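You operate a simulated robot arm through the tools that you are given. There is no shell and no other tool. Be economical: measure what you need, move in short steps, check, and stop when the job is done.

Carry out the task below with a simulated robot arm. There is one attempt and no reset: what you move stays moved.

Task
Open the box door.

Only the result counts: the job must be done as asked and must still hold three seconds after the hand-in. Knocking over, shifting, dropping, spilling or breaking anything else fails it.

Robot
A 6-joint arm with a two-finger parallel gripper on a trunk, on a base that drives. Base frame: it is fixed to the floor where the robot stands at the start and does not move with it; the origin is under the middle of the robot, x ahead of it, y to its left, z up. Units: cm, rad, N and s.
With the tool pointing down near the work surface it reaches from about 32 to 70 cm from the robot's upright axis, wherever it stands. Its first joint turns from -2.897 to 2.897 rad. Places, roughly: box door [90, -10, 70]. Payload 4.1 kg.
The tool frame sits at the grasp point between the pads (the TCP): z along the fingers, y along the line on which they close. The tips reach 2.3 cm beyond it. Largest opening 9.4 cm; finger width 3.8, thickness 1; the body of the gripper, 5.4 by 9.6 cm, starts 3.9 cm behind the TCP.
Orientation is that of the tool frame in the base frame, as a unit quaternion [w, x, y, z]. With the fingers straight down and closing along the base's y, the tool's x points along the base's -x, its y along +y and its z along -z.

Tools
- The arm moves only by the tool apply_moves. Its argument "increments" is a list that holds one entry, the list of rows, each a list of 7 numbers: the shift along the tool's x, y, z in cm, then the turn, a rotation vector about the tool's x, y, z in rad, then the finger opening in cm, from 0 to 9.4. In form: [[[tx, ty, tz, wx, wy, wz, claw], ...]]. A call has 1 to 10 rows; each row is the pose to reach, as a shift and turn from the pose commanded when the call began, along the tool's axes at that moment. A row lasts 0.2 s, in which the tool goes at most 5 cm and 0.15 rad; a call with a longer step from one row to the next is refused whole, and so is a gripper value outside its range. Where a pose cannot be reached the arm comes as near as it can. A force on the tool above 40 N (or 10 N above the force at the start of the call, whichever is more), or a blocked arm, ends the call early, and 0.2 s more pass. The fingers move at their own pace (about 4.5 cm/s each) and stop on an object; they squeeze with about 42 N. The grip force told is the motor's: it shows also when the fingers shut on nothing. Time passes only in rows, and 0.2 s behind the last, so rows that repeat a pose let the fingers close. The reply holds the time, the measured pose of the TCP, the force on the tool along the base axes, the opening and the grip force, in the units named above and with some noise, with the torque about the TCP (base axes, N m) and any sound that the robot's microphone picked up, and new pictures: "show" is both (left out), scene, wrist or none.
- Cameras (640 x 400 px; columns grow to the right, rows downward): "scene" is now at [2.47, 12.93, 131.17]; the picture's right is [-0.39, -0.92, 0.00], its down [-0.57, 0.24, -0.79] and it looks along [0.72, -0.31, -0.62] (base axes); focal length 264 px, centre (320, 200). "wrist" rides on the gripper at [8.6, 1.6, -7.4] in the tool frame; the picture's right is [-0.18, 0.98, 0.00], its down [-0.58, -0.11, -0.81] and it looks along [-0.79, -0.15, 0.59] (tool axes); focal length 243 px, centre (320, 200). There is no depth. A picture from a camera that has moved, and an enlarged one, comes with that camera's place and axes in the base frame and with its lens. The place of the scene camera against the robot may be out by one fixed shift of up to 1.8 cm in any direction.
- lift_body(by): slides the trunk up (or, below 0, down) by that many cm; the arm and the scene camera ride with it, the base frame stays. It gives what a move gives, with no picture.
- steer(legs): drives the robot by 1 to 6 legs, each [ahead, turn to the left] in cm and rad, along the robot's own axes; the way and the turn of a leg run together, so that a leg with both is an arc; at most 150 cm and 3.142 rad a leg. The arm and the cameras ride along, it lands a little off, and it stops where it bumps. It gives what a move gives, and a new picture of the scene camera.
- head_to(pan, tilt): turns the head with the scene camera to pan (to the left, within 2.705 rad either way) and tilt (down, from -0.506 to 1.204), counted from straight ahead of the robot. It gives what a move gives, and a new picture of the scene camera.
- zoom(camera, box): a new picture of the part [left, top, right, bottom] of that camera's present view, enlarged. No time passes.
- job_done(): hands the job in; it is judged then, once.

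Work in short steps. Places have to be worked out from the pictures, the camera data and where the tool is seen: move nearer, look again, correct. Check each grasp and each placing, and mend what went wrong. You have 120 turns and 260 pictures in all, those below and enlarged ones among them. Open the gripper and draw the arm clear of the work before you hand the job in, unless the task says otherwise; then end with one line.

The tools are called as a command line: name --argument value ..., lists and objects as JSON in quotes. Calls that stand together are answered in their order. apply_moves: Moves the arm, as the interface text tells. Its arguments: {"type":"object","properties":{"increments":{"type":"array"},"show":{"type":"string","enum":["both","scene","wrist","none"]}},"required":["increments"]} The other tools are called the same way: lift_body (by) slides the trunk up or down; steer (legs) drives the base; head_to (pan, tilt) turns the head that bears the scene camera; zoom (camera, box) takes an enlarged picture of a part of a camera's view; job_done () hands the job in.

At the start:

```text
clock: 0.0
eef_pos: [49.5, 2.97, 94.18]
tool_rot: [0.0, 0.0, 1.0, 0.0]
wrist_force: [-0.5, 0.3, 0.1]
torque: [-0.01, 0.02, 0.01]
width: 9.4
gripper_force: 0.1
trunk travel left (down, up): [-27.5, 31.5]
robot x, y, heading: [-0.12, 0.27, -0.001]
head pan, tilt: [-0.4, 0.665]
```

scene: 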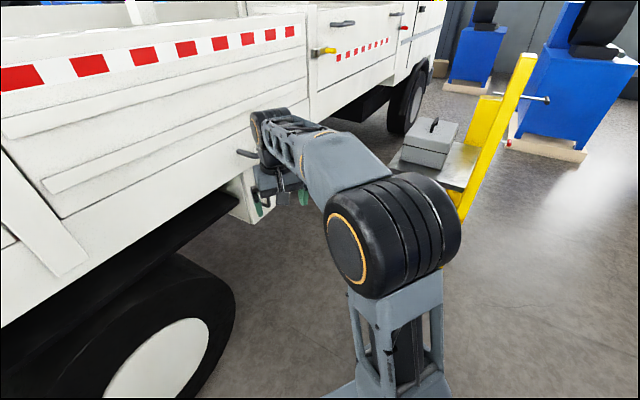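
wrist: 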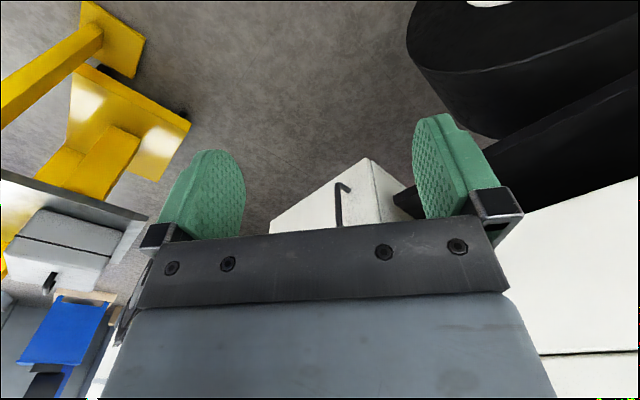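

The place given for the door falls behind the gripper in the scene view. The wrist picture shows a white box with a handle there, so I zoom in on both.

zoom --camera "scene" --box '[200, 90, 360, 240]'

zoom --camera "wrist" --box '[220, 130, 460, 280]'

```text
2.67 times, centred on (280, 165) of scene
camera zoom: at [2.47, 12.93, 131.17], right [-0.39, -0.92, 0.0], down [-0.57, 0.24, -0.79], along [0.72, -0.31, -0.62], focal length 704 px, centre (427, 293)
```

zoom: 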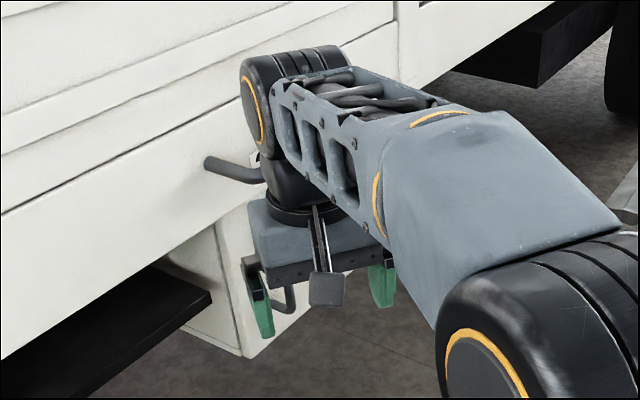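

```text
2.67 times, centred on (340, 205) of wrist
camera zoom: at [40.91, 4.78, 101.73], right [0.18, 0.98, 0.0], down [0.58, -0.11, 0.81], along [0.79, -0.15, -0.59], focal length 647 px, centre (267, 187)
```

zoom: 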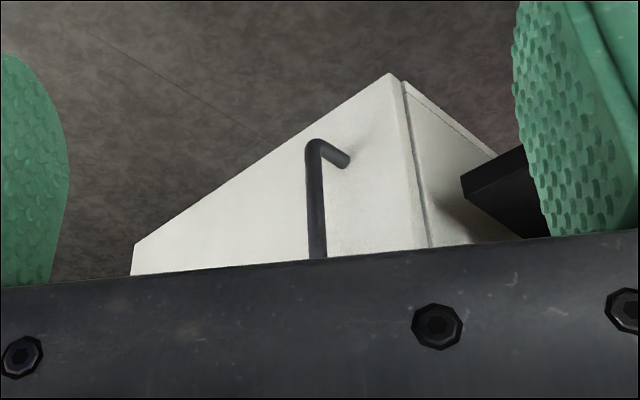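

The box has a white door with an upright bar handle. I swing the arm to the right so it no longer blocks the view.

apply_moves --increments '[[[1, -4.5, 0, 0, 0, 0, 9.4], [2, -9, 0, 0, 0, 0, 9.4], [3, -13.5, 0, 0, 0, 0, 9.4], [4, -18, 0, 0, 0, 0, 9.4], [5, -22.5, 0, 0, 0, 0, 9.4], [6, -27, 0, 0, 0, 0, 9.4], [7, -31.5, 0, 0, 0, 0, 9.4], [8, -36, 0, 0, 0, 0, 9.4]]]' --show "both"

```text
clock: 1.8
eef_pos: [41.55, -32.91, 94.29]
tool_rot: [0.0, 0.0, 1.0, 0.0]
wrist_force: [0.2, -0.1, 0.0]
torque: [0.02, 0.02, 0.01]
width: 9.4
gripper_force: 0.0
trunk travel left (down, up): [-27.5, 31.5]
robot x, y, heading: [0.18, -0.15, -0.002]
head pan, tilt: [-0.4, 0.665]
camera scene: at [2.48, 12.94, 131.17], right [-0.39, -0.92, 0.0], down [-0.57, 0.24, -0.79], along [0.72, -0.31, -0.62], focal length 264 px, centre (320, 200)
camera wrist: at [32.93, -31.17, 101.98], right [0.18, 0.98, 0.0], down [0.58, -0.11, 0.81], along [0.79, -0.15, -0.59], focal length 243 px, centre (320, 200)
```

scene: 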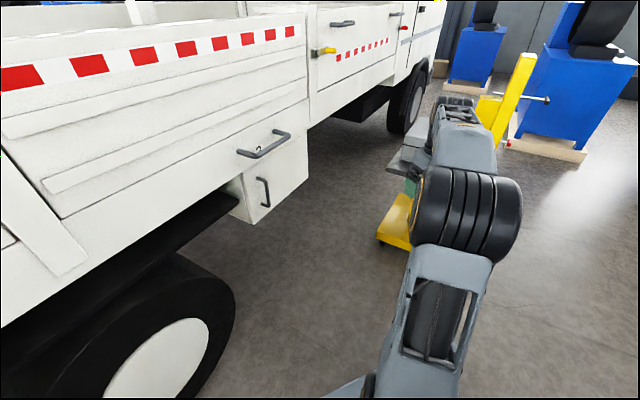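
wrist: 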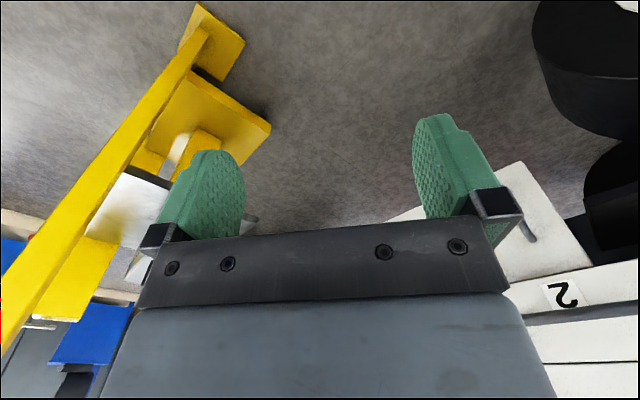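

The view is now clear, with a horizontal handle and a label "2" above the box. I zoom in on that area.

zoom --camera "scene" --box '[208, 100, 336, 240]'

zoom --camera "scene" --box '[240, 0, 450, 130]'

zoom --camera "wrist" --box '[380, 140, 640, 330]'

```text
2.86 times, centred on (272, 170) of scene
camera zoom: at [2.48, 12.94, 131.17], right [-0.39, -0.92, 0.0], down [-0.57, 0.24, -0.79], along [0.72, -0.31, -0.62], focal length 754 px, centre (457, 286)
```

zoom: 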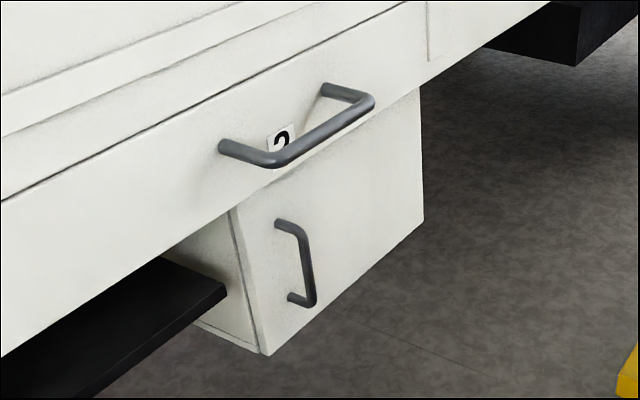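

```text
3.05 times, centred on (345, 65) of scene
camera zoom: at [2.48, 12.94, 131.17], right [-0.39, -0.92, 0.0], down [-0.57, 0.24, -0.79], along [0.72, -0.31, -0.62], focal length 804 px, centre (244, 611)
```

zoom: 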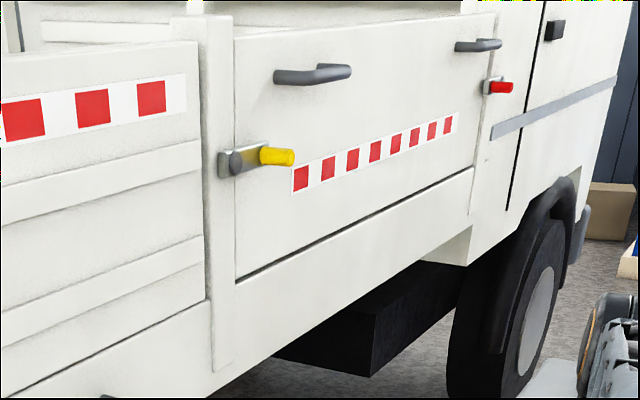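

```text
2.11 times, centred on (510, 235) of wrist
camera zoom: at [32.93, -31.17, 101.98], right [0.18, 0.98, 0.0], down [0.58, -0.11, 0.81], along [0.79, -0.15, -0.59], focal length 511 px, centre (-80, 126)
```

zoom: 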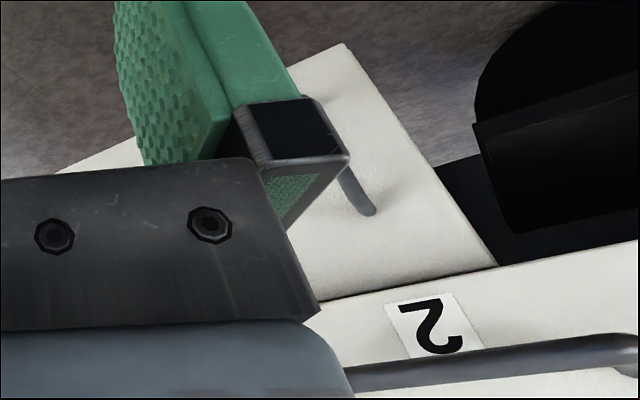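

Triangulating from the two views, the upright handle stands at about x 80, y 0, z 68–80. The door face runs along (0.57, -0.83) with the hinge probably at the far end, near (100, -23). I bring the tool towards horizontal in front of the door, staying well clear of it.

apply_moves --increments '[[[-1.3, 1.8, 1.0, 0, -0.15, 0, 9.4], [-2.6, 3.6, 2.0, 0, -0.3, 0, 9.4], [-3.9, 5.4, 3.0, 0, -0.45, 0, 9.4], [-5.2, 7.2, 4.0, 0, -0.6, 0, 9.4], [-6.5, 9, 5, 0, -0.75, 0, 9.4], [-7.8, 10.8, 6, 0, -0.9, 0, 9.4], [-9.1, 12.6, 7, 0, -1.05, 0, 9.4], [-10.4, 14.4, 8, 0, -1.2, 0, 9.4], [-11.7, 16.2, 9, 0, -1.35, 0, 9.4], [-13, 18, 10, 0, -1.5, 0, 9.4]]]' --show "both"

```text
clock: 4.0
eef_pos: [54.5, -15.0, 84.22]
tool_rot: [0.682, 0.001, 0.732, -0.001]
wrist_force: [-0.5, -0.8, -1.0]
torque: [0.0, 0.05, -0.01]
width: 9.39
gripper_force: 0.1
trunk travel left (down, up): [-27.5, 31.5]
robot x, y, heading: [-0.08, -0.06, 0.002]
head pan, tilt: [-0.4, 0.665]
camera scene: at [2.45, 12.92, 131.18], right [-0.39, -0.92, 0.0], down [-0.57, 0.24, -0.79], along [0.72, -0.31, -0.62], focal length 264 px, centre (320, 200)
camera wrist: at [46.5, -13.14, 76.25], right [0.01, 0.98, 0.18], down [-0.76, -0.11, 0.64], along [0.65, -0.15, 0.75], focal length 243 px, centre (320, 200)
```

scene: 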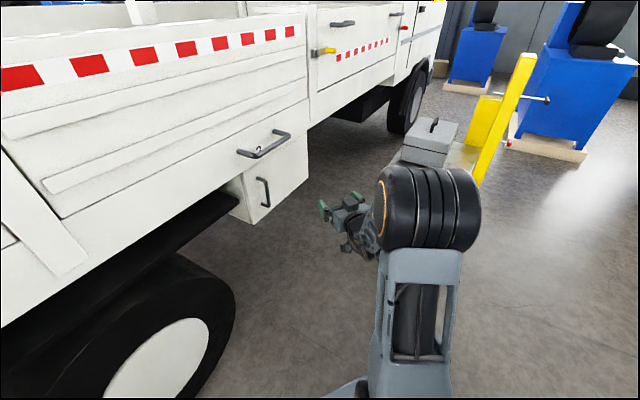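
wrist: 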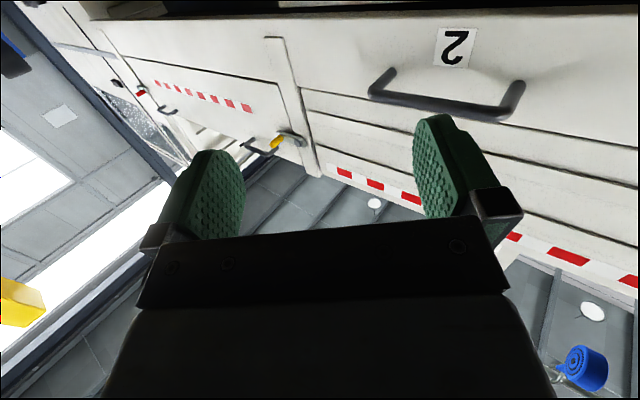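

The tool tip appears in the scene picture where the readings put it, so the scene camera's calibration is good. I now yaw the tool to face the door and lower it, so the wrist camera, which looks upward, can see the handle.

apply_moves --increments '[[[3, 0.7, 1.3, -0.1, -0.01, 0, 9.4], [6, 1.4, 2.6, -0.2, -0.02, 0, 9.4], [9, 2.1, 3.9, -0.3, -0.035, 0, 9.4], [12, 2.8, 5.2, -0.4, -0.05, 0, 9.4], [15, 3.4, 6.6, -0.5, -0.06, 0, 9.4], [18, 4, 8, -0.6, -0.07, 0, 9.4]]]' --show "both"

```text
clock: 5.4
eef_pos: [61.2, -10.89, 65.64]
tool_rot: [0.676, -0.202, 0.675, 0.216]
wrist_force: [-0.2, 0.3, 0.7]
torque: [-0.01, 0.02, -0.04]
width: 9.41
gripper_force: 0.1
trunk travel left (down, up): [-27.5, 31.5]
robot x, y, heading: [-0.07, 0.18, 0.001]
head pan, tilt: [-0.4, 0.665]
camera scene: at [2.44, 12.93, 131.18], right [-0.39, -0.92, 0.0], down [-0.57, 0.24, -0.79], along [0.72, -0.31, -0.62], focal length 264 px, centre (320, 200)
camera wrist: at [54.17, -13.47, 57.09], right [-0.56, 0.81, 0.2], down [-0.6, -0.56, 0.57], along [0.57, 0.2, 0.79], focal length 243 px, centre (320, 200)
```

scene: 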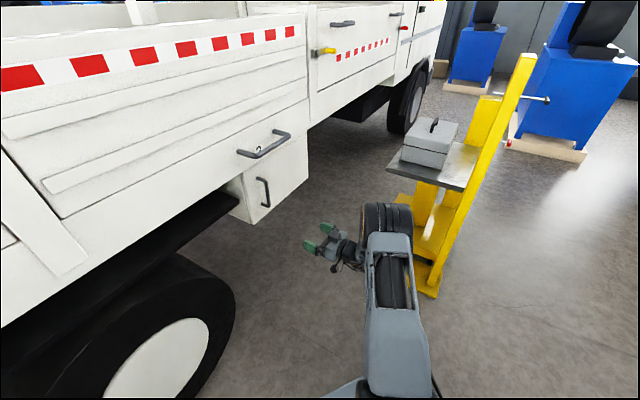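
wrist: 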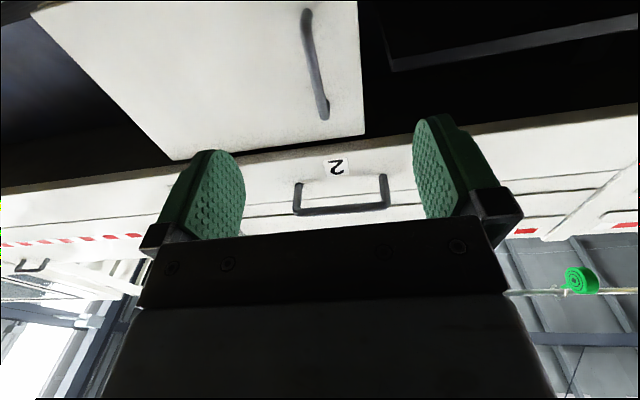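

The wrist camera now sees the whole handle. I zoom in to measure it.

zoom --camera "wrist" --box '[230, 0, 390, 100]'

zoom --camera "wrist" --box '[20, 0, 400, 230]'

zoom --camera "scene" --box '[210, 120, 320, 230]'

```text
4.00 times, centred on (310, 50) of wrist
camera zoom: at [54.17, -13.47, 57.09], right [-0.56, 0.81, 0.2], down [-0.6, -0.56, 0.57], along [0.57, 0.2, 0.79], focal length 970 px, centre (360, 800)
```

zoom: 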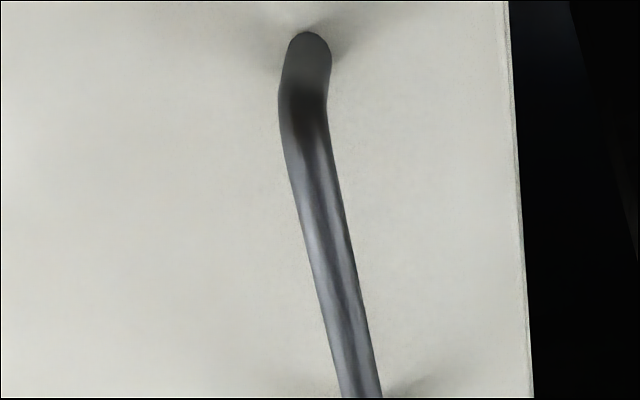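

```text
1.68 times, centred on (210, 115) of wrist
camera zoom: at [54.17, -13.47, 57.09], right [-0.56, 0.81, 0.2], down [-0.6, -0.56, 0.57], along [0.57, 0.2, 0.79], focal length 409 px, centre (505, 343)
```

zoom: 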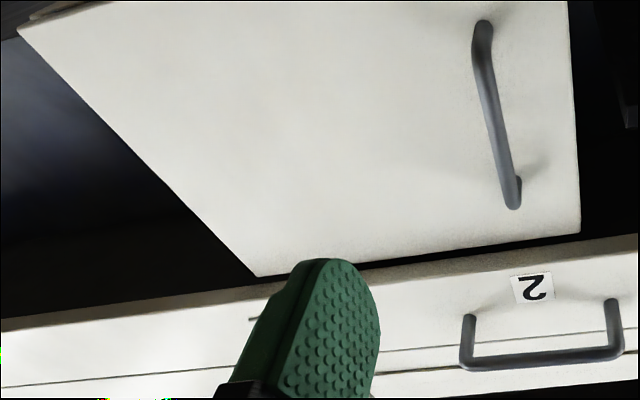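

```text
3.64 times, centred on (265, 175) of scene
camera zoom: at [2.44, 12.93, 131.18], right [-0.39, -0.92, 0.0], down [-0.57, 0.24, -0.79], along [0.72, -0.31, -0.62], focal length 960 px, centre (520, 291)
```

zoom: 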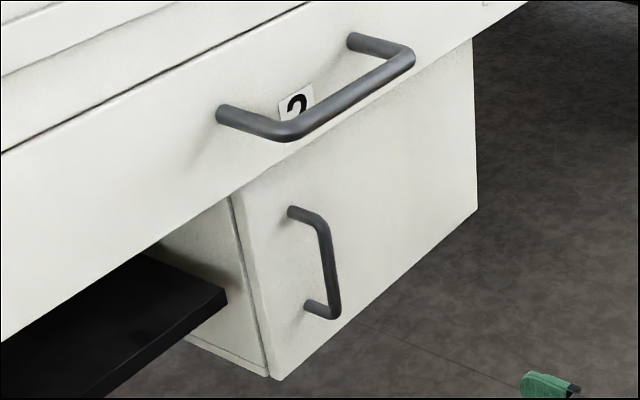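

Both cameras agree: the bar is at about (80.0, 0.35), z 66–77.5, and stands 3–4 cm off the door. I go to a point about 8 cm short of its middle height and check.

apply_moves --increments '[[[-1.6, -0.3, 3, 0, 0, 0, 9.4], [-3.2, -0.6, 6, 0, 0, 0, 9.4], [-4.8, -0.9, 9, 0, 0, 0, 9.4], [-6.4, -1.2, 11.5, 0, 0, 0, 9.4], [-6.4, -1.2, 14, 0, 0, 0, 9.4]]]' --show "both"

```text
clock: 6.6
eef_pos: [73.73, -4.23, 72.13]
tool_rot: [0.676, -0.201, 0.675, 0.216]
wrist_force: [-0.7, -0.1, 0.5]
torque: [0.01, 0.03, 0.02]
width: 9.41
gripper_force: 0.0
trunk travel left (down, up): [-27.5, 31.5]
robot x, y, heading: [0.06, 0.11, -0.005]
head pan, tilt: [-0.4, 0.665]
camera scene: at [2.46, 12.91, 131.17], right [-0.39, -0.92, 0.0], down [-0.57, 0.24, -0.79], along [0.72, -0.31, -0.62], focal length 264 px, centre (320, 200)
camera wrist: at [66.62, -6.7, 63.58], right [-0.55, 0.81, 0.2], down [-0.6, -0.56, 0.57], along [0.58, 0.19, 0.79], focal length 243 px, centre (320, 200)
```

scene: 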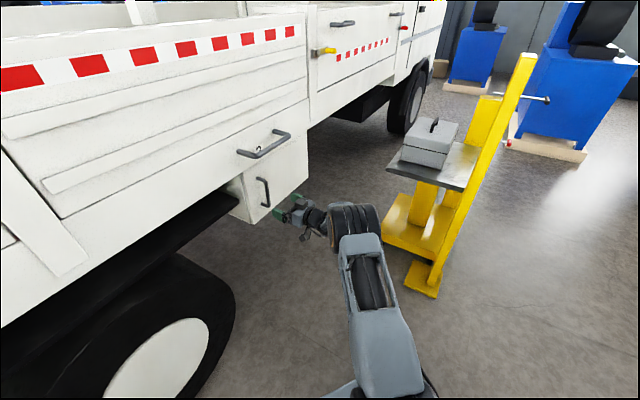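
wrist: 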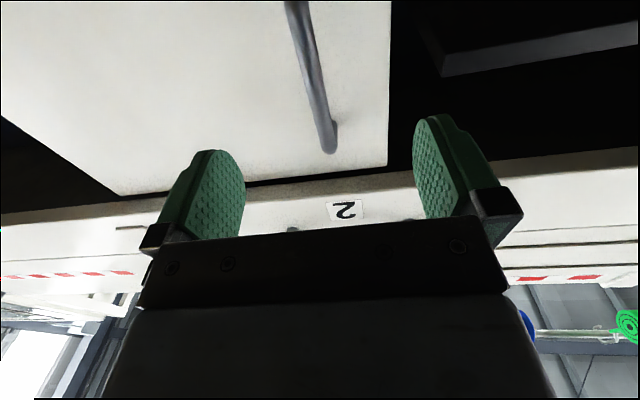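

The bar lines up between the fingers and is about 8 cm ahead. I advance 7.5 cm with the gripper open.

apply_moves --increments '[[[0, 0.1, 2.5, 0, 0, 0, 9.4], [0, 0.1, 5, 0, 0, 0, 9.4], [0, 0.1, 6.5, 0, 0, 0, 9.4], [0, 0.1, 7.5, 0, 0, 0, 9.4]]]' --show "both"

```text
clock: 7.6
eef_pos: [79.65, 0.2, 72.23]
tool_rot: [0.676, -0.202, 0.675, 0.216]
wrist_force: [0.0, -0.3, -1.1]
torque: [-0.01, 0.0, 0.03]
width: 9.41
gripper_force: 0.1
trunk travel left (down, up): [-27.5, 31.5]
robot x, y, heading: [-0.43, -0.05, -0.004]
head pan, tilt: [-0.4, 0.665]
camera scene: at [2.48, 12.92, 131.17], right [-0.39, -0.92, 0.0], down [-0.57, 0.24, -0.79], along [0.72, -0.31, -0.62], focal length 264 px, centre (320, 200)
camera wrist: at [72.57, -2.4, 63.65], right [-0.55, 0.81, 0.2], down [-0.6, -0.56, 0.57], along [0.58, 0.2, 0.79], focal length 243 px, centre (320, 200)
```

scene: 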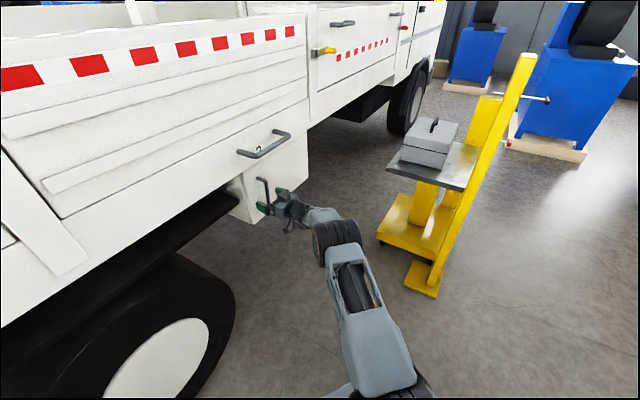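
wrist: 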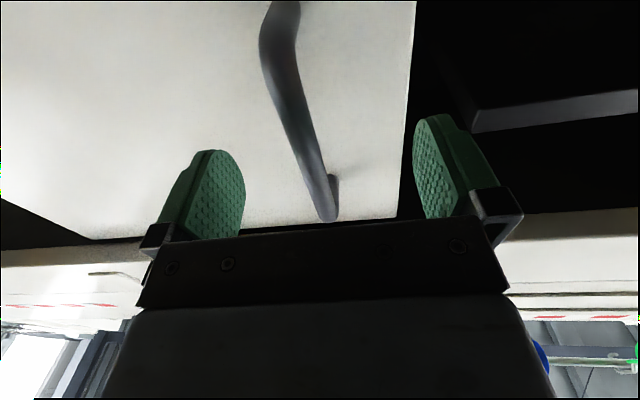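

The bar sits between the fingers at the expected depth, so I close on it.

apply_moves --increments '[[[0, 0, 0, 0, 0, 0, 5], [0, 0, 0, 0, 0, 0, 2], [0, 0, 0, 0, 0, 0, 0], [0, 0, 0, 0, 0, 0, 0], [0, 0, 0, 0, 0, 0, 0], [0, 0, 0, 0, 0, 0, 0]]]' --show "wrist"

```text
clock: 9.0
eef_pos: [79.96, -0.54, 72.15]
tool_rot: [0.678, -0.196, 0.677, 0.211]
wrist_force: [28.5, -29.5, -0.4]
torque: [-1.63, -0.6, -0.94]
width: 1.44
gripper_force: 45.1
trunk travel left (down, up): [-27.5, 31.5]
robot x, y, heading: [-0.02, 0.13, -0.009]
head pan, tilt: [-0.4, 0.665]
camera wrist: at [72.78, -2.94, 63.66], right [-0.55, 0.81, 0.2], down [-0.61, -0.55, 0.57], along [0.58, 0.19, 0.79], focal length 243 px, centre (320, 200)
```

wrist: 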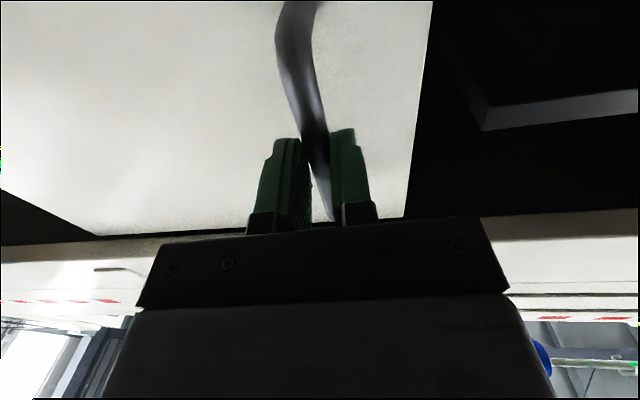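

The bar is held at 1.44 cm opening, but there is about 40 N of side force because it sits some 0.8 cm off centre. I shift the tool to relieve that before pulling.

apply_moves --increments '[[[0, -0.5, 0, 0, 0, 0, 0], [0, -0.85, 0, 0, 0, 0, 0], [0, -0.85, 0, 0, 0, 0, 0]]]' --show "none"

```text
clock: 9.8
eef_pos: [80.04, -0.41, 72.23]
tool_rot: [0.676, -0.203, 0.674, 0.218]
wrist_force: [-6.7, -8.6, 3.2]
torque: [-1.71, -0.64, -0.02]
width: 1.41
gripper_force: 45.0
trunk travel left (down, up): [-27.5, 31.5]
robot x, y, heading: [-0.02, 0.47, 0.002]
head pan, tilt: [-0.4, 0.665]
```

The residual force is small now. I pull out along a small arc about the estimated hinge, 31 cm from the handle on the right side.

apply_moves --increments '[[[0, -0.1, -0.75, -0.025, 0, 0, 0], [0, -0.21, -1.55, -0.05, 0, 0, 0], [0, -0.35, -2.3, -0.075, 0, 0, 0], [0, -0.5, -3.08, -0.1, 0, 0, 0], [0, -0.87, -4.59, -0.15, 0, 0, 0]]]' --show "both"

```text
clock: 11.0
eef_pos: [76.88, -4.25, 72.25]
tool_rot: [0.66, -0.25, 0.657, 0.265]
wrist_force: [13.0, -10.4, 5.3]
torque: [-1.9, -0.5, -0.55]
width: 1.41
gripper_force: 45.2
trunk travel left (down, up): [-27.5, 31.5]
robot x, y, heading: [0.26, -0.34, -0.006]
head pan, tilt: [-0.4, 0.665]
camera scene: at [2.58, 12.85, 131.18], right [-0.39, -0.92, 0.0], down [-0.57, 0.24, -0.79], along [0.72, -0.31, -0.62], focal length 264 px, centre (320, 200)
camera wrist: at [70.33, -7.7, 63.61], right [-0.67, 0.72, 0.2], down [-0.52, -0.64, 0.57], along [0.54, 0.27, 0.8], focal length 243 px, centre (320, 200)
```

scene: 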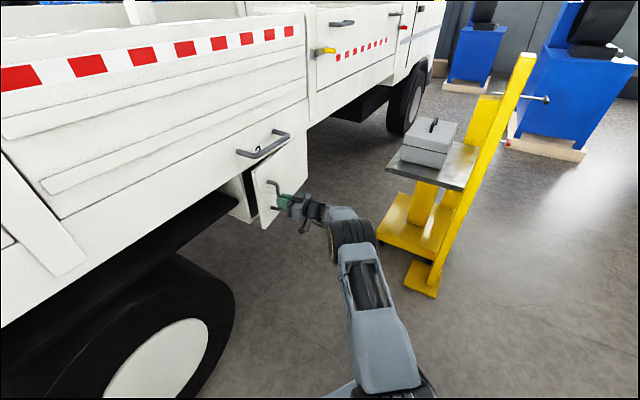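
wrist: 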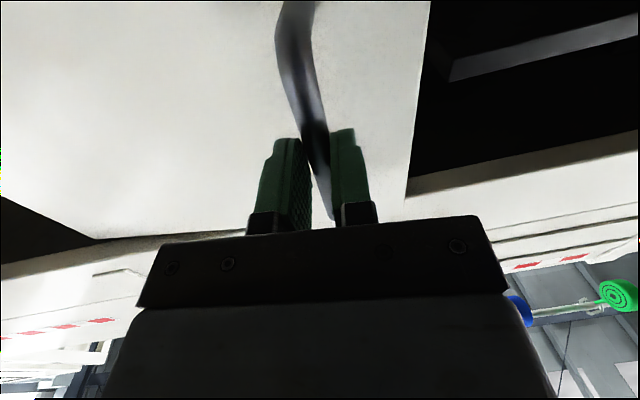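

The door is swinging open as a right-hinged door. I continue along the arc by another 0.4 rad.

apply_moves --increments '[[[0, -0.3, -1.55, -0.05, 0, 0, 0], [0, -0.65, -3.07, -0.1, 0, 0, 0], [0, -1.1, -4.6, -0.15, 0, 0, 0], [0, -1.6, -6.06, -0.2, 0, 0, 0], [0, -2.2, -7.5, -0.25, 0, 0, 0], [0, -2.86, -8.94, -0.3, 0, 0, 0], [0, -3.6, -10.3, -0.35, 0, 0, 0], [0, -4.4, -11.7, -0.4, 0, 0, 0]]]' --show "both"

```text
clock: 11.7
eef_pos: [75.15, -7.26, 72.15]
tool_rot: [0.648, -0.284, 0.642, 0.295]
wrist_force: [8.8, -4.7, -5.8]
torque: [-0.82, -1.7, -0.13]
width: 1.39
gripper_force: 44.8
trunk travel left (down, up): [-27.5, 31.5]
robot x, y, heading: [0.2, -0.28, -0.005]
head pan, tilt: [-0.4, 0.665]
stopped in row 3: the force on the tool passed its limit (the readings are from after the stop); the commanded pose is now the measured one
camera scene: at [2.69, 12.86, 131.14], right [-0.39, -0.92, 0.0], down [-0.57, 0.24, -0.79], along [0.72, -0.31, -0.62], focal length 264 px, centre (320, 200)
camera wrist: at [68.99, -11.23, 63.59], right [-0.74, 0.65, 0.19], down [-0.45, -0.68, 0.57], along [0.5, 0.33, 0.8], focal length 243 px, centre (320, 200)
```

scene: 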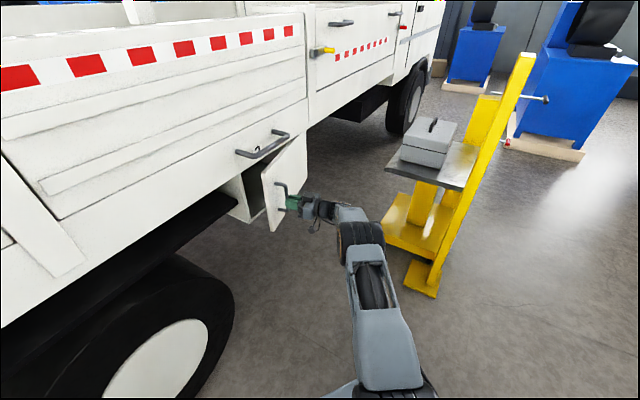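
wrist: 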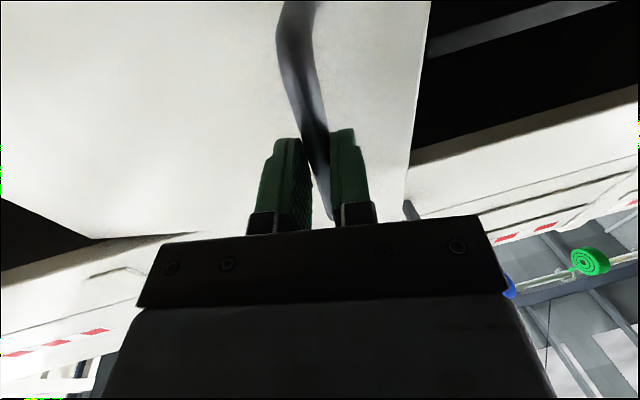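

A side force stopped the move. Refitting the arc from the measured poses gives a hinge near (106, -24), with handle offsets of 33 along the door and 6 out from it. I continue more slowly with those.

apply_moves --increments '[[[0, -0.21, -0.99, -0.03, 0, 0, 0], [0, -0.44, -1.97, -0.06, 0, 0, 0], [0, -0.68, -2.94, -0.09, 0, 0, 0], [0, -0.95, -3.91, -0.12, 0, 0, 0], [0, -1.25, -4.86, -0.15, 0, 0, 0], [0, -1.58, -5.81, -0.18, 0, 0, 0], [0, -1.95, -6.75, -0.21, 0, 0, 0], [0, -2.35, -7.67, -0.24, 0, 0, 0], [0, -2.8, -8.6, -0.27, 0, 0, 0], [0, -3.24, -9.48, -0.3, 0, 0, 0]]]' --show "scene"

```text
clock: 13.3
eef_pos: [72.2, -13.63, 72.24]
tool_rot: [0.617, -0.348, 0.609, 0.356]
wrist_force: [11.8, -5.1, -6.0]
torque: [-0.44, -1.2, -0.37]
width: 1.37
gripper_force: 45.1
out of reach, approached as far as the arm can: row 8
trunk travel left (down, up): [-27.5, 31.5]
robot x, y, heading: [0.36, -0.46, -0.005]
head pan, tilt: [-0.4, 0.665]
stopped in row 8: the force on the tool passed its limit (the readings are from after the stop); the commanded pose is now the measured one
camera scene: at [2.76, 12.84, 131.15], right [-0.39, -0.92, 0.0], down [-0.57, 0.24, -0.79], along [0.72, -0.31, -0.62], focal length 264 px, centre (320, 200)
```

scene: 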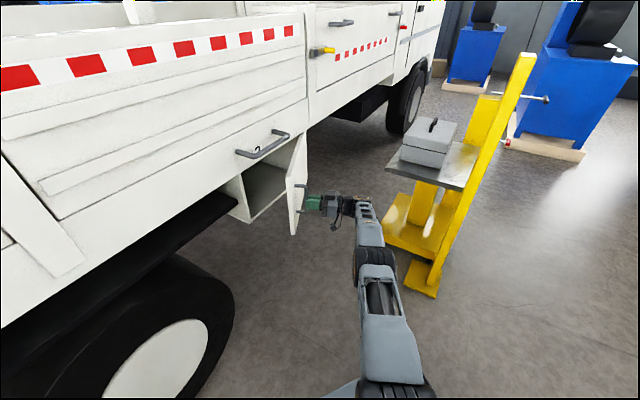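

The arm is at its limit with this wrist yaw, and the door is roughly 30° open. I release the bar and back off, then will push the door from its inner side.

apply_moves --increments '[[[0, 0, 0, 0, 0, 0, 3], [0, 0, 0, 0, 0, 0, 6], [0, 0, 0, 0, 0, 0, 6], [0, 0, 0, 0, 0, 0, 6], [0, 0, -2, 0, 0, 0, 6], [0, 0, -4, 0, 0, 0, 6], [0, 0, -6, 0, 0, 0, 6], [0, 0, -8, 0, 0, 0, 6]]]' --show "scene"

```text
clock: 15.1
eef_pos: [68.08, -20.48, 72.07]
tool_rot: [0.616, -0.35, 0.608, 0.359]
wrist_force: [0.1, -0.8, 0.5]
torque: [0.01, -0.03, 0.02]
width: 5.98
gripper_force: 0.1
trunk travel left (down, up): [-27.5, 31.5]
robot x, y, heading: [-0.04, 0.35, -0.002]
head pan, tilt: [-0.4, 0.665]
camera scene: at [2.59, 12.89, 131.17], right [-0.39, -0.92, 0.0], down [-0.57, 0.24, -0.79], along [0.72, -0.31, -0.62], focal length 264 px, centre (320, 200)
```

scene: 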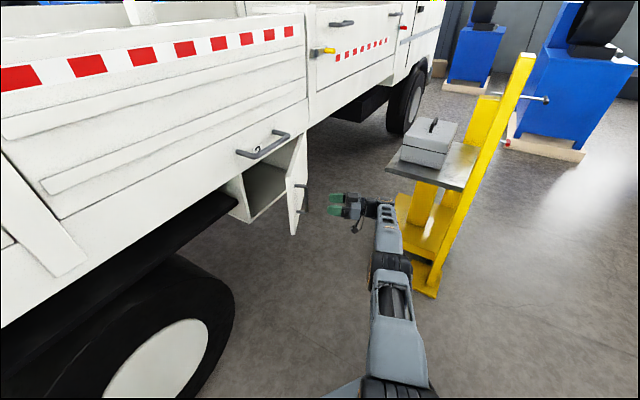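

The door stays where I left it, with its free edge near (67, -5). I retract, turn the tool to face forward and close the fingers so they act as a pusher.

apply_moves --increments '[[[0, 2, -0.5, 0.1, 0, 0, 3], [0, 4, -1, 0.2, 0, 0, 0], [0, 6, -1.5, 0.3, 0, 0, 0], [0, 8, -2, 0.4, 0, 0, 0], [0, 10, -2.5, 0.5, 0, 0, 0], [0, 12, -3, 0.6, 0, 0, 0], [0, 14, -3.5, 0.7, 0, 0, 0], [0, 16, -4, 0.8, 0, 0, 0], [0, 18, -4.6, 0.9, 0, 0, 0], [0, 20, -5.2, 1.0, 0, 0, 0]]]' --show "scene"

```text
clock: 17.3
eef_pos: [49.81, -16.44, 74.14]
tool_rot: [0.706, -0.006, 0.707, 0.029]
wrist_force: [0.0, -0.1, 0.3]
torque: [0.01, -0.01, 0.0]
width: 0.02
gripper_force: 42.2
out of reach, approached as far as the arm can: row 1, 9, 10
trunk travel left (down, up): [-27.5, 31.5]
robot x, y, heading: [-0.09, -0.05, -0.002]
head pan, tilt: [-0.4, 0.665]
camera scene: at [2.59, 12.87, 131.17], right [-0.39, -0.92, 0.0], down [-0.57, 0.24, -0.79], along [0.72, -0.31, -0.62], focal length 264 px, centre (320, 200)
```

scene: 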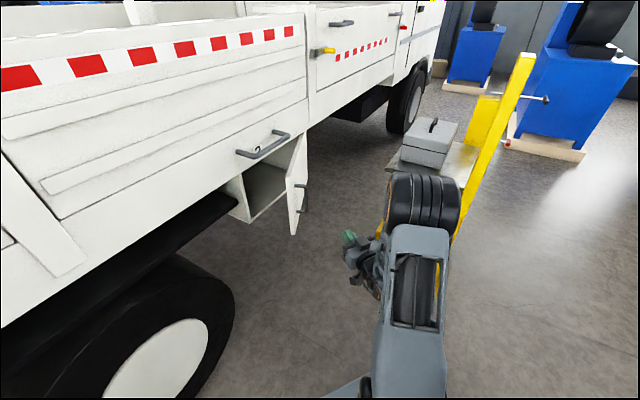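

The fingers are closed and the tool faces forward. I move left to about (51, 6) and yaw the tool slightly right, ready to go behind the door's inner face.

apply_moves --increments '[[[0.2, 3, 0, 0.05, 0, 0, 0], [0.5, 6, 0, 0.1, 0, 0, 0], [0.8, 9, 0, 0.15, 0, 0, 0], [1.1, 12, 0, 0.2, 0, 0, 0], [1.4, 15, 0.5, 0.25, 0, 0, 0], [1.7, 18, 0.5, 0.3, 0, 0, 0], [2, 21, 1, 0.35, 0, 0, 0], [2, 23, 1, 0.4, 0, 0, 0]]]' --show "scene"

```text
clock: 19.1
eef_pos: [44.66, -16.58, 77.13]
tool_rot: [0.697, 0.122, 0.705, -0.048]
wrist_force: [-0.1, -0.3, -0.3]
torque: [-0.01, 0.0, -0.04]
width: 0.01
gripper_force: 41.5
out of reach, approached as far as the arm can: row 1, 2, 3, 4, 5, 6, 7, 8
trunk travel left (down, up): [-27.5, 31.5]
robot x, y, heading: [-0.17, 0.34, -0.003]
head pan, tilt: [-0.4, 0.665]
camera scene: at [2.62, 12.92, 131.17], right [-0.39, -0.92, 0.0], down [-0.57, 0.24, -0.79], along [0.72, -0.31, -0.62], focal length 264 px, centre (320, 200)
```

scene: 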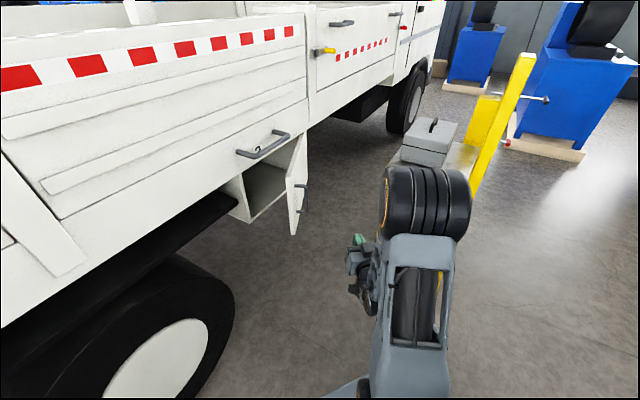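

The arm hit a joint limit with the tool this close in and low. I raise the tool and move it forward to free it.

apply_moves --increments '[[[-2, 0, 2, 0, 0, 0, 0], [-4, 0, 4, 0, 0, 0, 0], [-6, 0, 6, 0, 0, 0, 0], [-8, 0, 8, 0, 0, 0, 0], [-10, 0, 8, 0, 0, 0, 0], [-10, 0, 8, 0, 0, 0, 0]]]' --show "scene"

```text
clock: 20.5
eef_pos: [52.39, -18.9, 86.79]
tool_rot: [0.697, 0.12, 0.705, -0.045]
wrist_force: [0.4, 0.0, 0.2]
torque: [-0.01, 0.02, 0.03]
width: 0.0
gripper_force: 42.1
out of reach, approached as far as the arm can: row 2, 3, 4
trunk travel left (down, up): [-27.5, 31.5]
robot x, y, heading: [-0.1, 0.1, -0.006]
head pan, tilt: [-0.4, 0.665]
camera scene: at [2.57, 12.89, 131.17], right [-0.39, -0.92, 0.0], down [-0.57, 0.24, -0.79], along [0.72, -0.31, -0.62], focal length 264 px, centre (320, 200)
```

scene: 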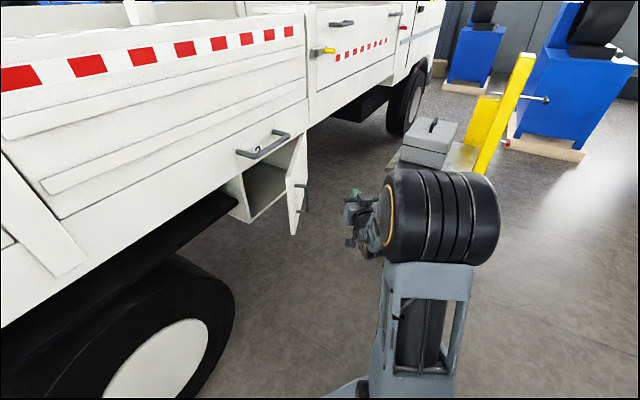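

The tool is free again at z 87, well short of the door and truck. I slide it left to about y = 5.

apply_moves --increments '[[[0, 3, -0.7, 0, 0, 0, 0], [0, 6, -1.5, 0, 0, 0, 0], [0, 9, -2.2, 0, 0, 0, 0], [0, 12, -3, 0, 0, 0, 0], [0, 15, -3.7, 0, 0, 0, 0], [0, 18, -4.5, 0, 0, 0, 0], [0, 21, -5, 0, 0, 0, 0], [0, 24, -5, 0, 0, 0, 0]]]' --show "scene"

```text
clock: 22.3
eef_pos: [47.35, -16.07, 90.27]
tool_rot: [0.697, 0.12, 0.705, -0.046]
wrist_force: [0.7, -0.3, -0.5]
torque: [0.03, 0.04, 0.01]
width: 0.01
gripper_force: 41.7
out of reach, approached as far as the arm can: row 1, 2, 3, 4, 5, 6, 7, 8
trunk travel left (down, up): [-27.5, 31.5]
robot x, y, heading: [0.15, -0.34, -0.006]
head pan, tilt: [-0.4, 0.665]
camera scene: at [2.58, 12.88, 131.17], right [-0.39, -0.92, 0.0], down [-0.57, 0.24, -0.79], along [0.72, -0.31, -0.62], focal length 264 px, centre (320, 200)
```

scene: 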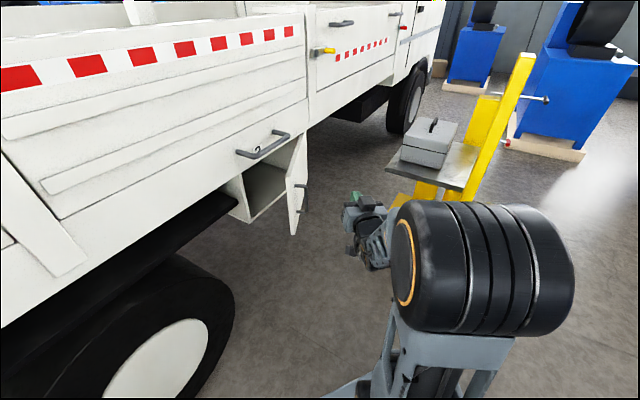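

In this wrist posture the arm cannot go further left with the tool horizontal. I turn the tool back to pointing down, in open space, so the closed fingers can push the door edge from above.

apply_moves --increments '[[[0, 0, 0, 0, 0.15, 0, 0], [0, 0, 0, 0, 0.3, 0, 0], [0, 0, 0, 0, 0.45, 0, 0], [0, 0, 0, 0, 0.6, 0, 0], [0, 0, 0, 0, 0.75, 0, 0], [0, 0, 0, 0, 0.9, 0, 0], [0, 0, 0, 0, 1.05, 0, 0], [0, 0, 0, 0, 1.2, 0, 0], [0, 0, 0, 0, 1.35, 0, 0], [0, 0, 0, 0, 1.5, 0, 0]]]' --show "scene"

```text
clock: 24.5
eef_pos: [47.8, -16.3, 90.26]
tool_rot: [0.029, 0.122, 0.991, 0.048]
wrist_force: [0.0, 0.5, 0.7]
torque: [-0.02, 0.01, 0.02]
width: 0.02
gripper_force: 41.9
trunk travel left (down, up): [-27.5, 31.5]
robot x, y, heading: [-0.19, 0.05, -0.006]
head pan, tilt: [-0.4, 0.665]
camera scene: at [2.56, 12.89, 131.17], right [-0.39, -0.92, 0.0], down [-0.57, 0.24, -0.79], along [0.72, -0.31, -0.62], focal length 264 px, centre (320, 200)
```

scene: 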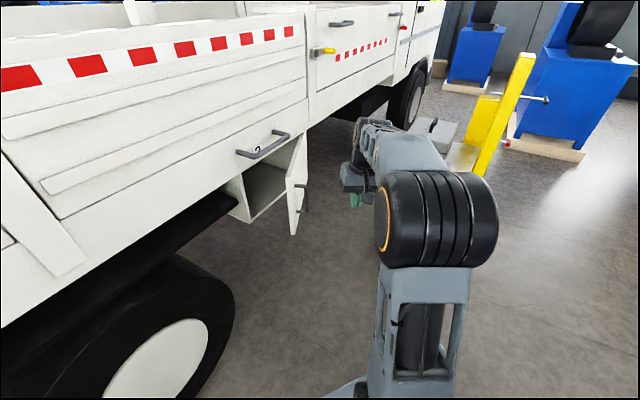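

The tool points down again, free to move. I move left to about (55, 8), staying high.

apply_moves --increments '[[[0, 3.5, 0, 0, 0, 0, 0], [0, 7, 0, 0, 0, 0, 0], [-0.3, 10.5, 0, 0, 0, 0, 0], [-0.5, 14, 0.2, 0, 0, 0, 0], [-0.8, 18, 0.4, 0, 0, 0, 0], [-1.1, 22, 0.6, 0, 0, 0, 0], [-1.1, 25.4, 0.6, 0, 0, 0, 0]]]' --show "scene"

```text
clock: 26.1
eef_pos: [55.16, 8.22, 92.24]
tool_rot: [0.03, 0.122, 0.991, 0.048]
wrist_force: [0.3, -0.1, -0.1]
torque: [0.02, 0.0, 0.01]
width: 0.01
gripper_force: 42.5
trunk travel left (down, up): [-27.5, 31.5]
robot x, y, heading: [0.02, -0.21, -0.005]
head pan, tilt: [-0.4, 0.665]
camera scene: at [2.57, 12.88, 131.17], right [-0.39, -0.92, 0.0], down [-0.57, 0.24, -0.79], along [0.72, -0.31, -0.62], focal length 264 px, centre (320, 200)
```

scene: 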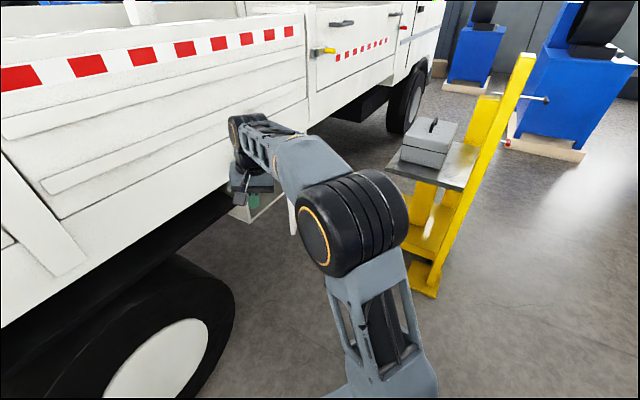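

The grab bar's outer rail is at about z 91, running (70, 3) to (79, -10), so I keep the wrist back from it. I tilt the fingers forward by 0.7 rad and descend to z 80.

apply_moves --increments '[[[-0.5, -0.3, 2.4, 0, -0.14, 0, 0], [-1, -0.7, 4.8, 0, -0.28, 0, 0], [-1.5, -1, 7.2, 0, -0.42, 0, 0], [-2, -1.4, 9.6, 0, -0.56, 0, 0], [-2.4, -1.7, 12.2, 0, -0.7, 0, 0]]]' --show "both"

```text
clock: 27.3
eef_pos: [57.8, 6.93, 80.12]
tool_rot: [0.367, 0.131, 0.921, 0.005]
wrist_force: [0.5, -0.1, -0.1]
torque: [0.03, 0.01, 0.0]
width: 0.0
gripper_force: 42.2
trunk travel left (down, up): [-27.5, 31.5]
robot x, y, heading: [0.05, 0.06, -0.003]
head pan, tilt: [-0.4, 0.665]
camera scene: at [2.57, 12.89, 131.18], right [-0.39, -0.92, 0.0], down [-0.57, 0.24, -0.79], along [0.72, -0.31, -0.62], focal length 264 px, centre (320, 200)
camera wrist: at [47.08, 11.42, 80.0], right [0.36, 0.9, 0.23], down [-0.17, -0.18, 0.97], along [0.92, -0.39, 0.09], focal length 243 px, centre (320, 200)
```

scene: 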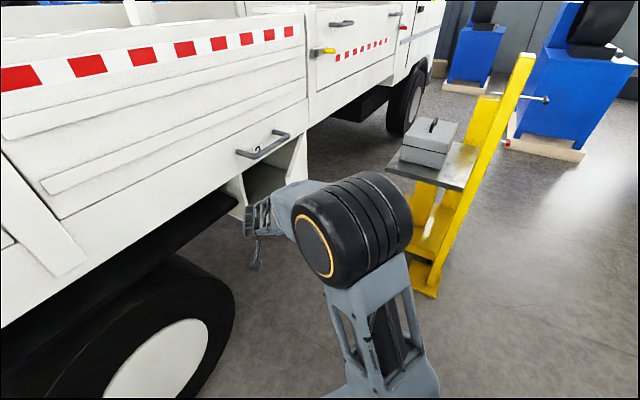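
wrist: 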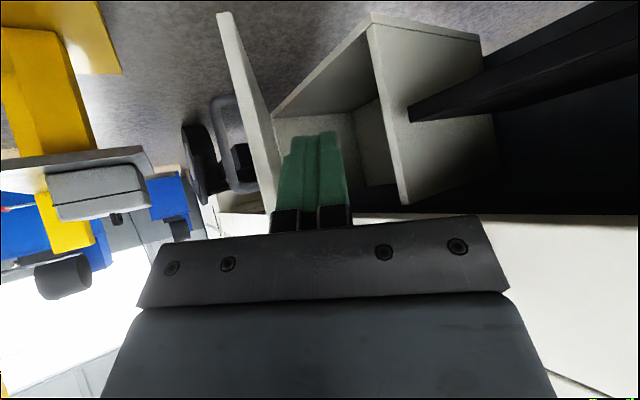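

The wrist view shows the door edge-on, with the fingers in line with its inner side. I advance the fingers inside the free edge.

apply_moves --increments '[[[-1, -0.3, 2.8, 0, 0, 0, 0], [-2, -0.6, 5.6, 0, 0, 0, 0], [-3, -1, 8.4, 0, 0, 0, 0], [-4, -1.3, 11.2, 0, 0, 0, 0], [-4.8, -1.6, 13.9, 0, 0, 0, 0]]]' --show "both"

```text
clock: 28.5
eef_pos: [70.3, 2.78, 73.16]
tool_rot: [0.368, 0.131, 0.921, 0.002]
wrist_force: [-1.4, 0.6, -0.2]
torque: [0.02, -0.01, 0.02]
width: 0.0
gripper_force: 41.4
trunk travel left (down, up): [-27.5, 31.5]
robot x, y, heading: [0.57, 0.29, -0.005]
head pan, tilt: [-0.4, 0.665]
camera scene: at [2.55, 12.9, 131.17], right [-0.39, -0.92, 0.0], down [-0.57, 0.24, -0.79], along [0.72, -0.31, -0.62], focal length 264 px, centre (320, 200)
camera wrist: at [59.69, 7.49, 73.02], right [0.36, 0.9, 0.22], down [-0.17, -0.17, 0.97], along [0.92, -0.39, 0.09], focal length 243 px, centre (320, 200)
```

scene: 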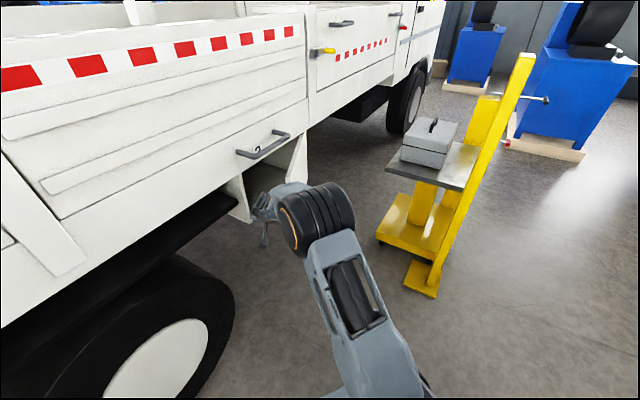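
wrist: 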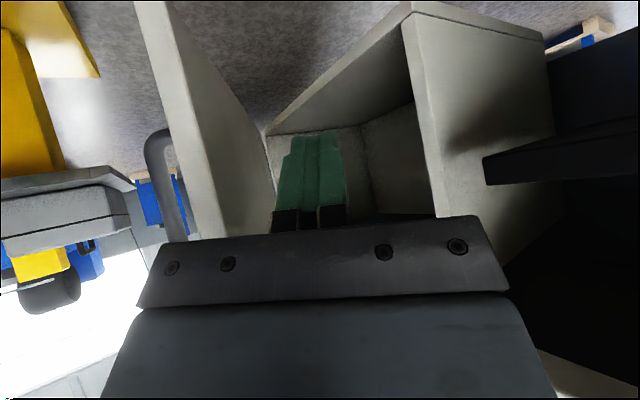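

The fingers are inside the door. I sweep them right in 2 cm rows to push it open.

apply_moves --increments '[[[0, -2, -0.1, 0, 0, 0, 0], [0, -4, -0.3, 0, 0, 0, 0], [0, -6, -0.5, 0, 0, 0, 0], [0, -7.5, -0.7, 0, 0, 0, 0], [0, -9, -0.9, 0, 0, 0, 0], [0, -10.5, -1.1, 0, 0, 0, 0], [0, -12, -1.3, 0, 0, 0, 0], [0, -13.5, -1.4, 0, 0, 0, 0], [0, -15, -1.5, 0, 0, 0, 0], [0, -16.5, -1.6, 0, 0, 0, 0]]]' --show "both"

```text
clock: 30.7
eef_pos: [65.3, -13.0, 72.67]
tool_rot: [0.369, 0.131, 0.92, 0.003]
wrist_force: [0.2, 0.0, 0.2]
torque: [0.03, 0.02, -0.01]
width: 0.01
gripper_force: 42.2
trunk travel left (down, up): [-27.5, 31.5]
robot x, y, heading: [-0.26, -0.07, -0.01]
head pan, tilt: [-0.4, 0.665]
camera scene: at [2.58, 12.9, 131.17], right [-0.39, -0.92, 0.0], down [-0.57, 0.24, -0.79], along [0.72, -0.31, -0.62], focal length 264 px, centre (320, 200)
camera wrist: at [54.62, -8.42, 72.62], right [0.36, 0.9, 0.22], down [-0.17, -0.17, 0.97], along [0.92, -0.39, 0.09], focal length 243 px, centre (320, 200)
```

scene: 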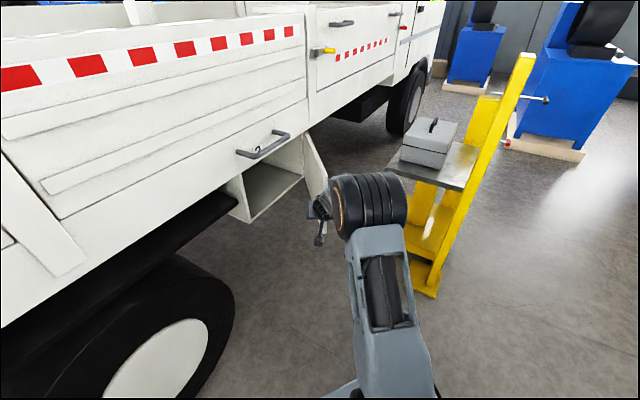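
wrist: 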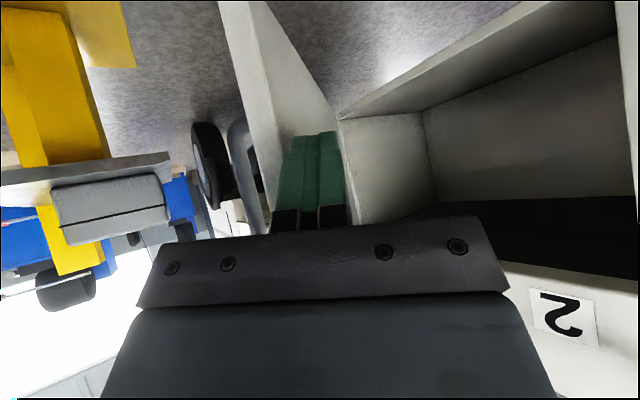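

The door is moving freely, about 45° open. I continue the sweep, curving forward as the edge swings round.

apply_moves --increments '[[[-0.7, -1.85, 0.4, 0, 0, 0, 0], [-1.4, -3.7, 0.8, 0, 0, 0, 0], [-2.17, -5.56, 1.2, 0, 0, 0, 0], [-3.4, -7.6, 2.1, 0, 0, 0, 0], [-4.7, -9.6, 3.0, 0, 0, 0, 0], [-5.97, -11.6, 3.84, 0, 0, 0, 0], [-7.4, -13.2, 4.9, 0, 0, 0, 0], [-8.8, -14.8, 6, 0, 0, 0, 0], [-10.2, -16.4, 7.07, 0, 0, 0, 0]]]' --show "both"

```text
clock: 31.6
eef_pos: [65.52, -18.97, 72.65]
tool_rot: [0.365, 0.136, 0.921, 0.004]
wrist_force: [-24.9, 1.9, 10.4]
torque: [-0.33, -1.63, -0.43]
width: 0.0
gripper_force: 42.3
trunk travel left (down, up): [-27.5, 31.5]
robot x, y, heading: [-0.19, 0.05, -0.004]
head pan, tilt: [-0.4, 0.665]
stopped in row 4: the force on the tool passed its limit (the readings are from after the stop); the commanded pose is now the measured one
camera scene: at [2.21, 12.96, 131.19], right [-0.39, -0.92, 0.0], down [-0.57, 0.24, -0.79], along [0.72, -0.31, -0.62], focal length 264 px, centre (320, 200)
camera wrist: at [54.93, -14.42, 72.64], right [0.37, 0.9, 0.23], down [-0.17, -0.18, 0.97], along [0.91, -0.4, 0.08], focal length 243 px, centre (320, 200)
```

scene: 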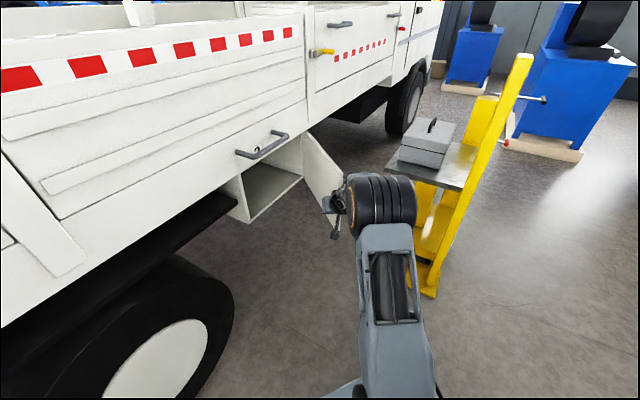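
wrist: 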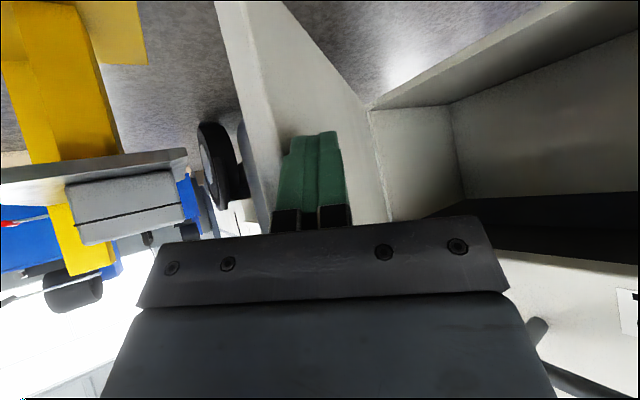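

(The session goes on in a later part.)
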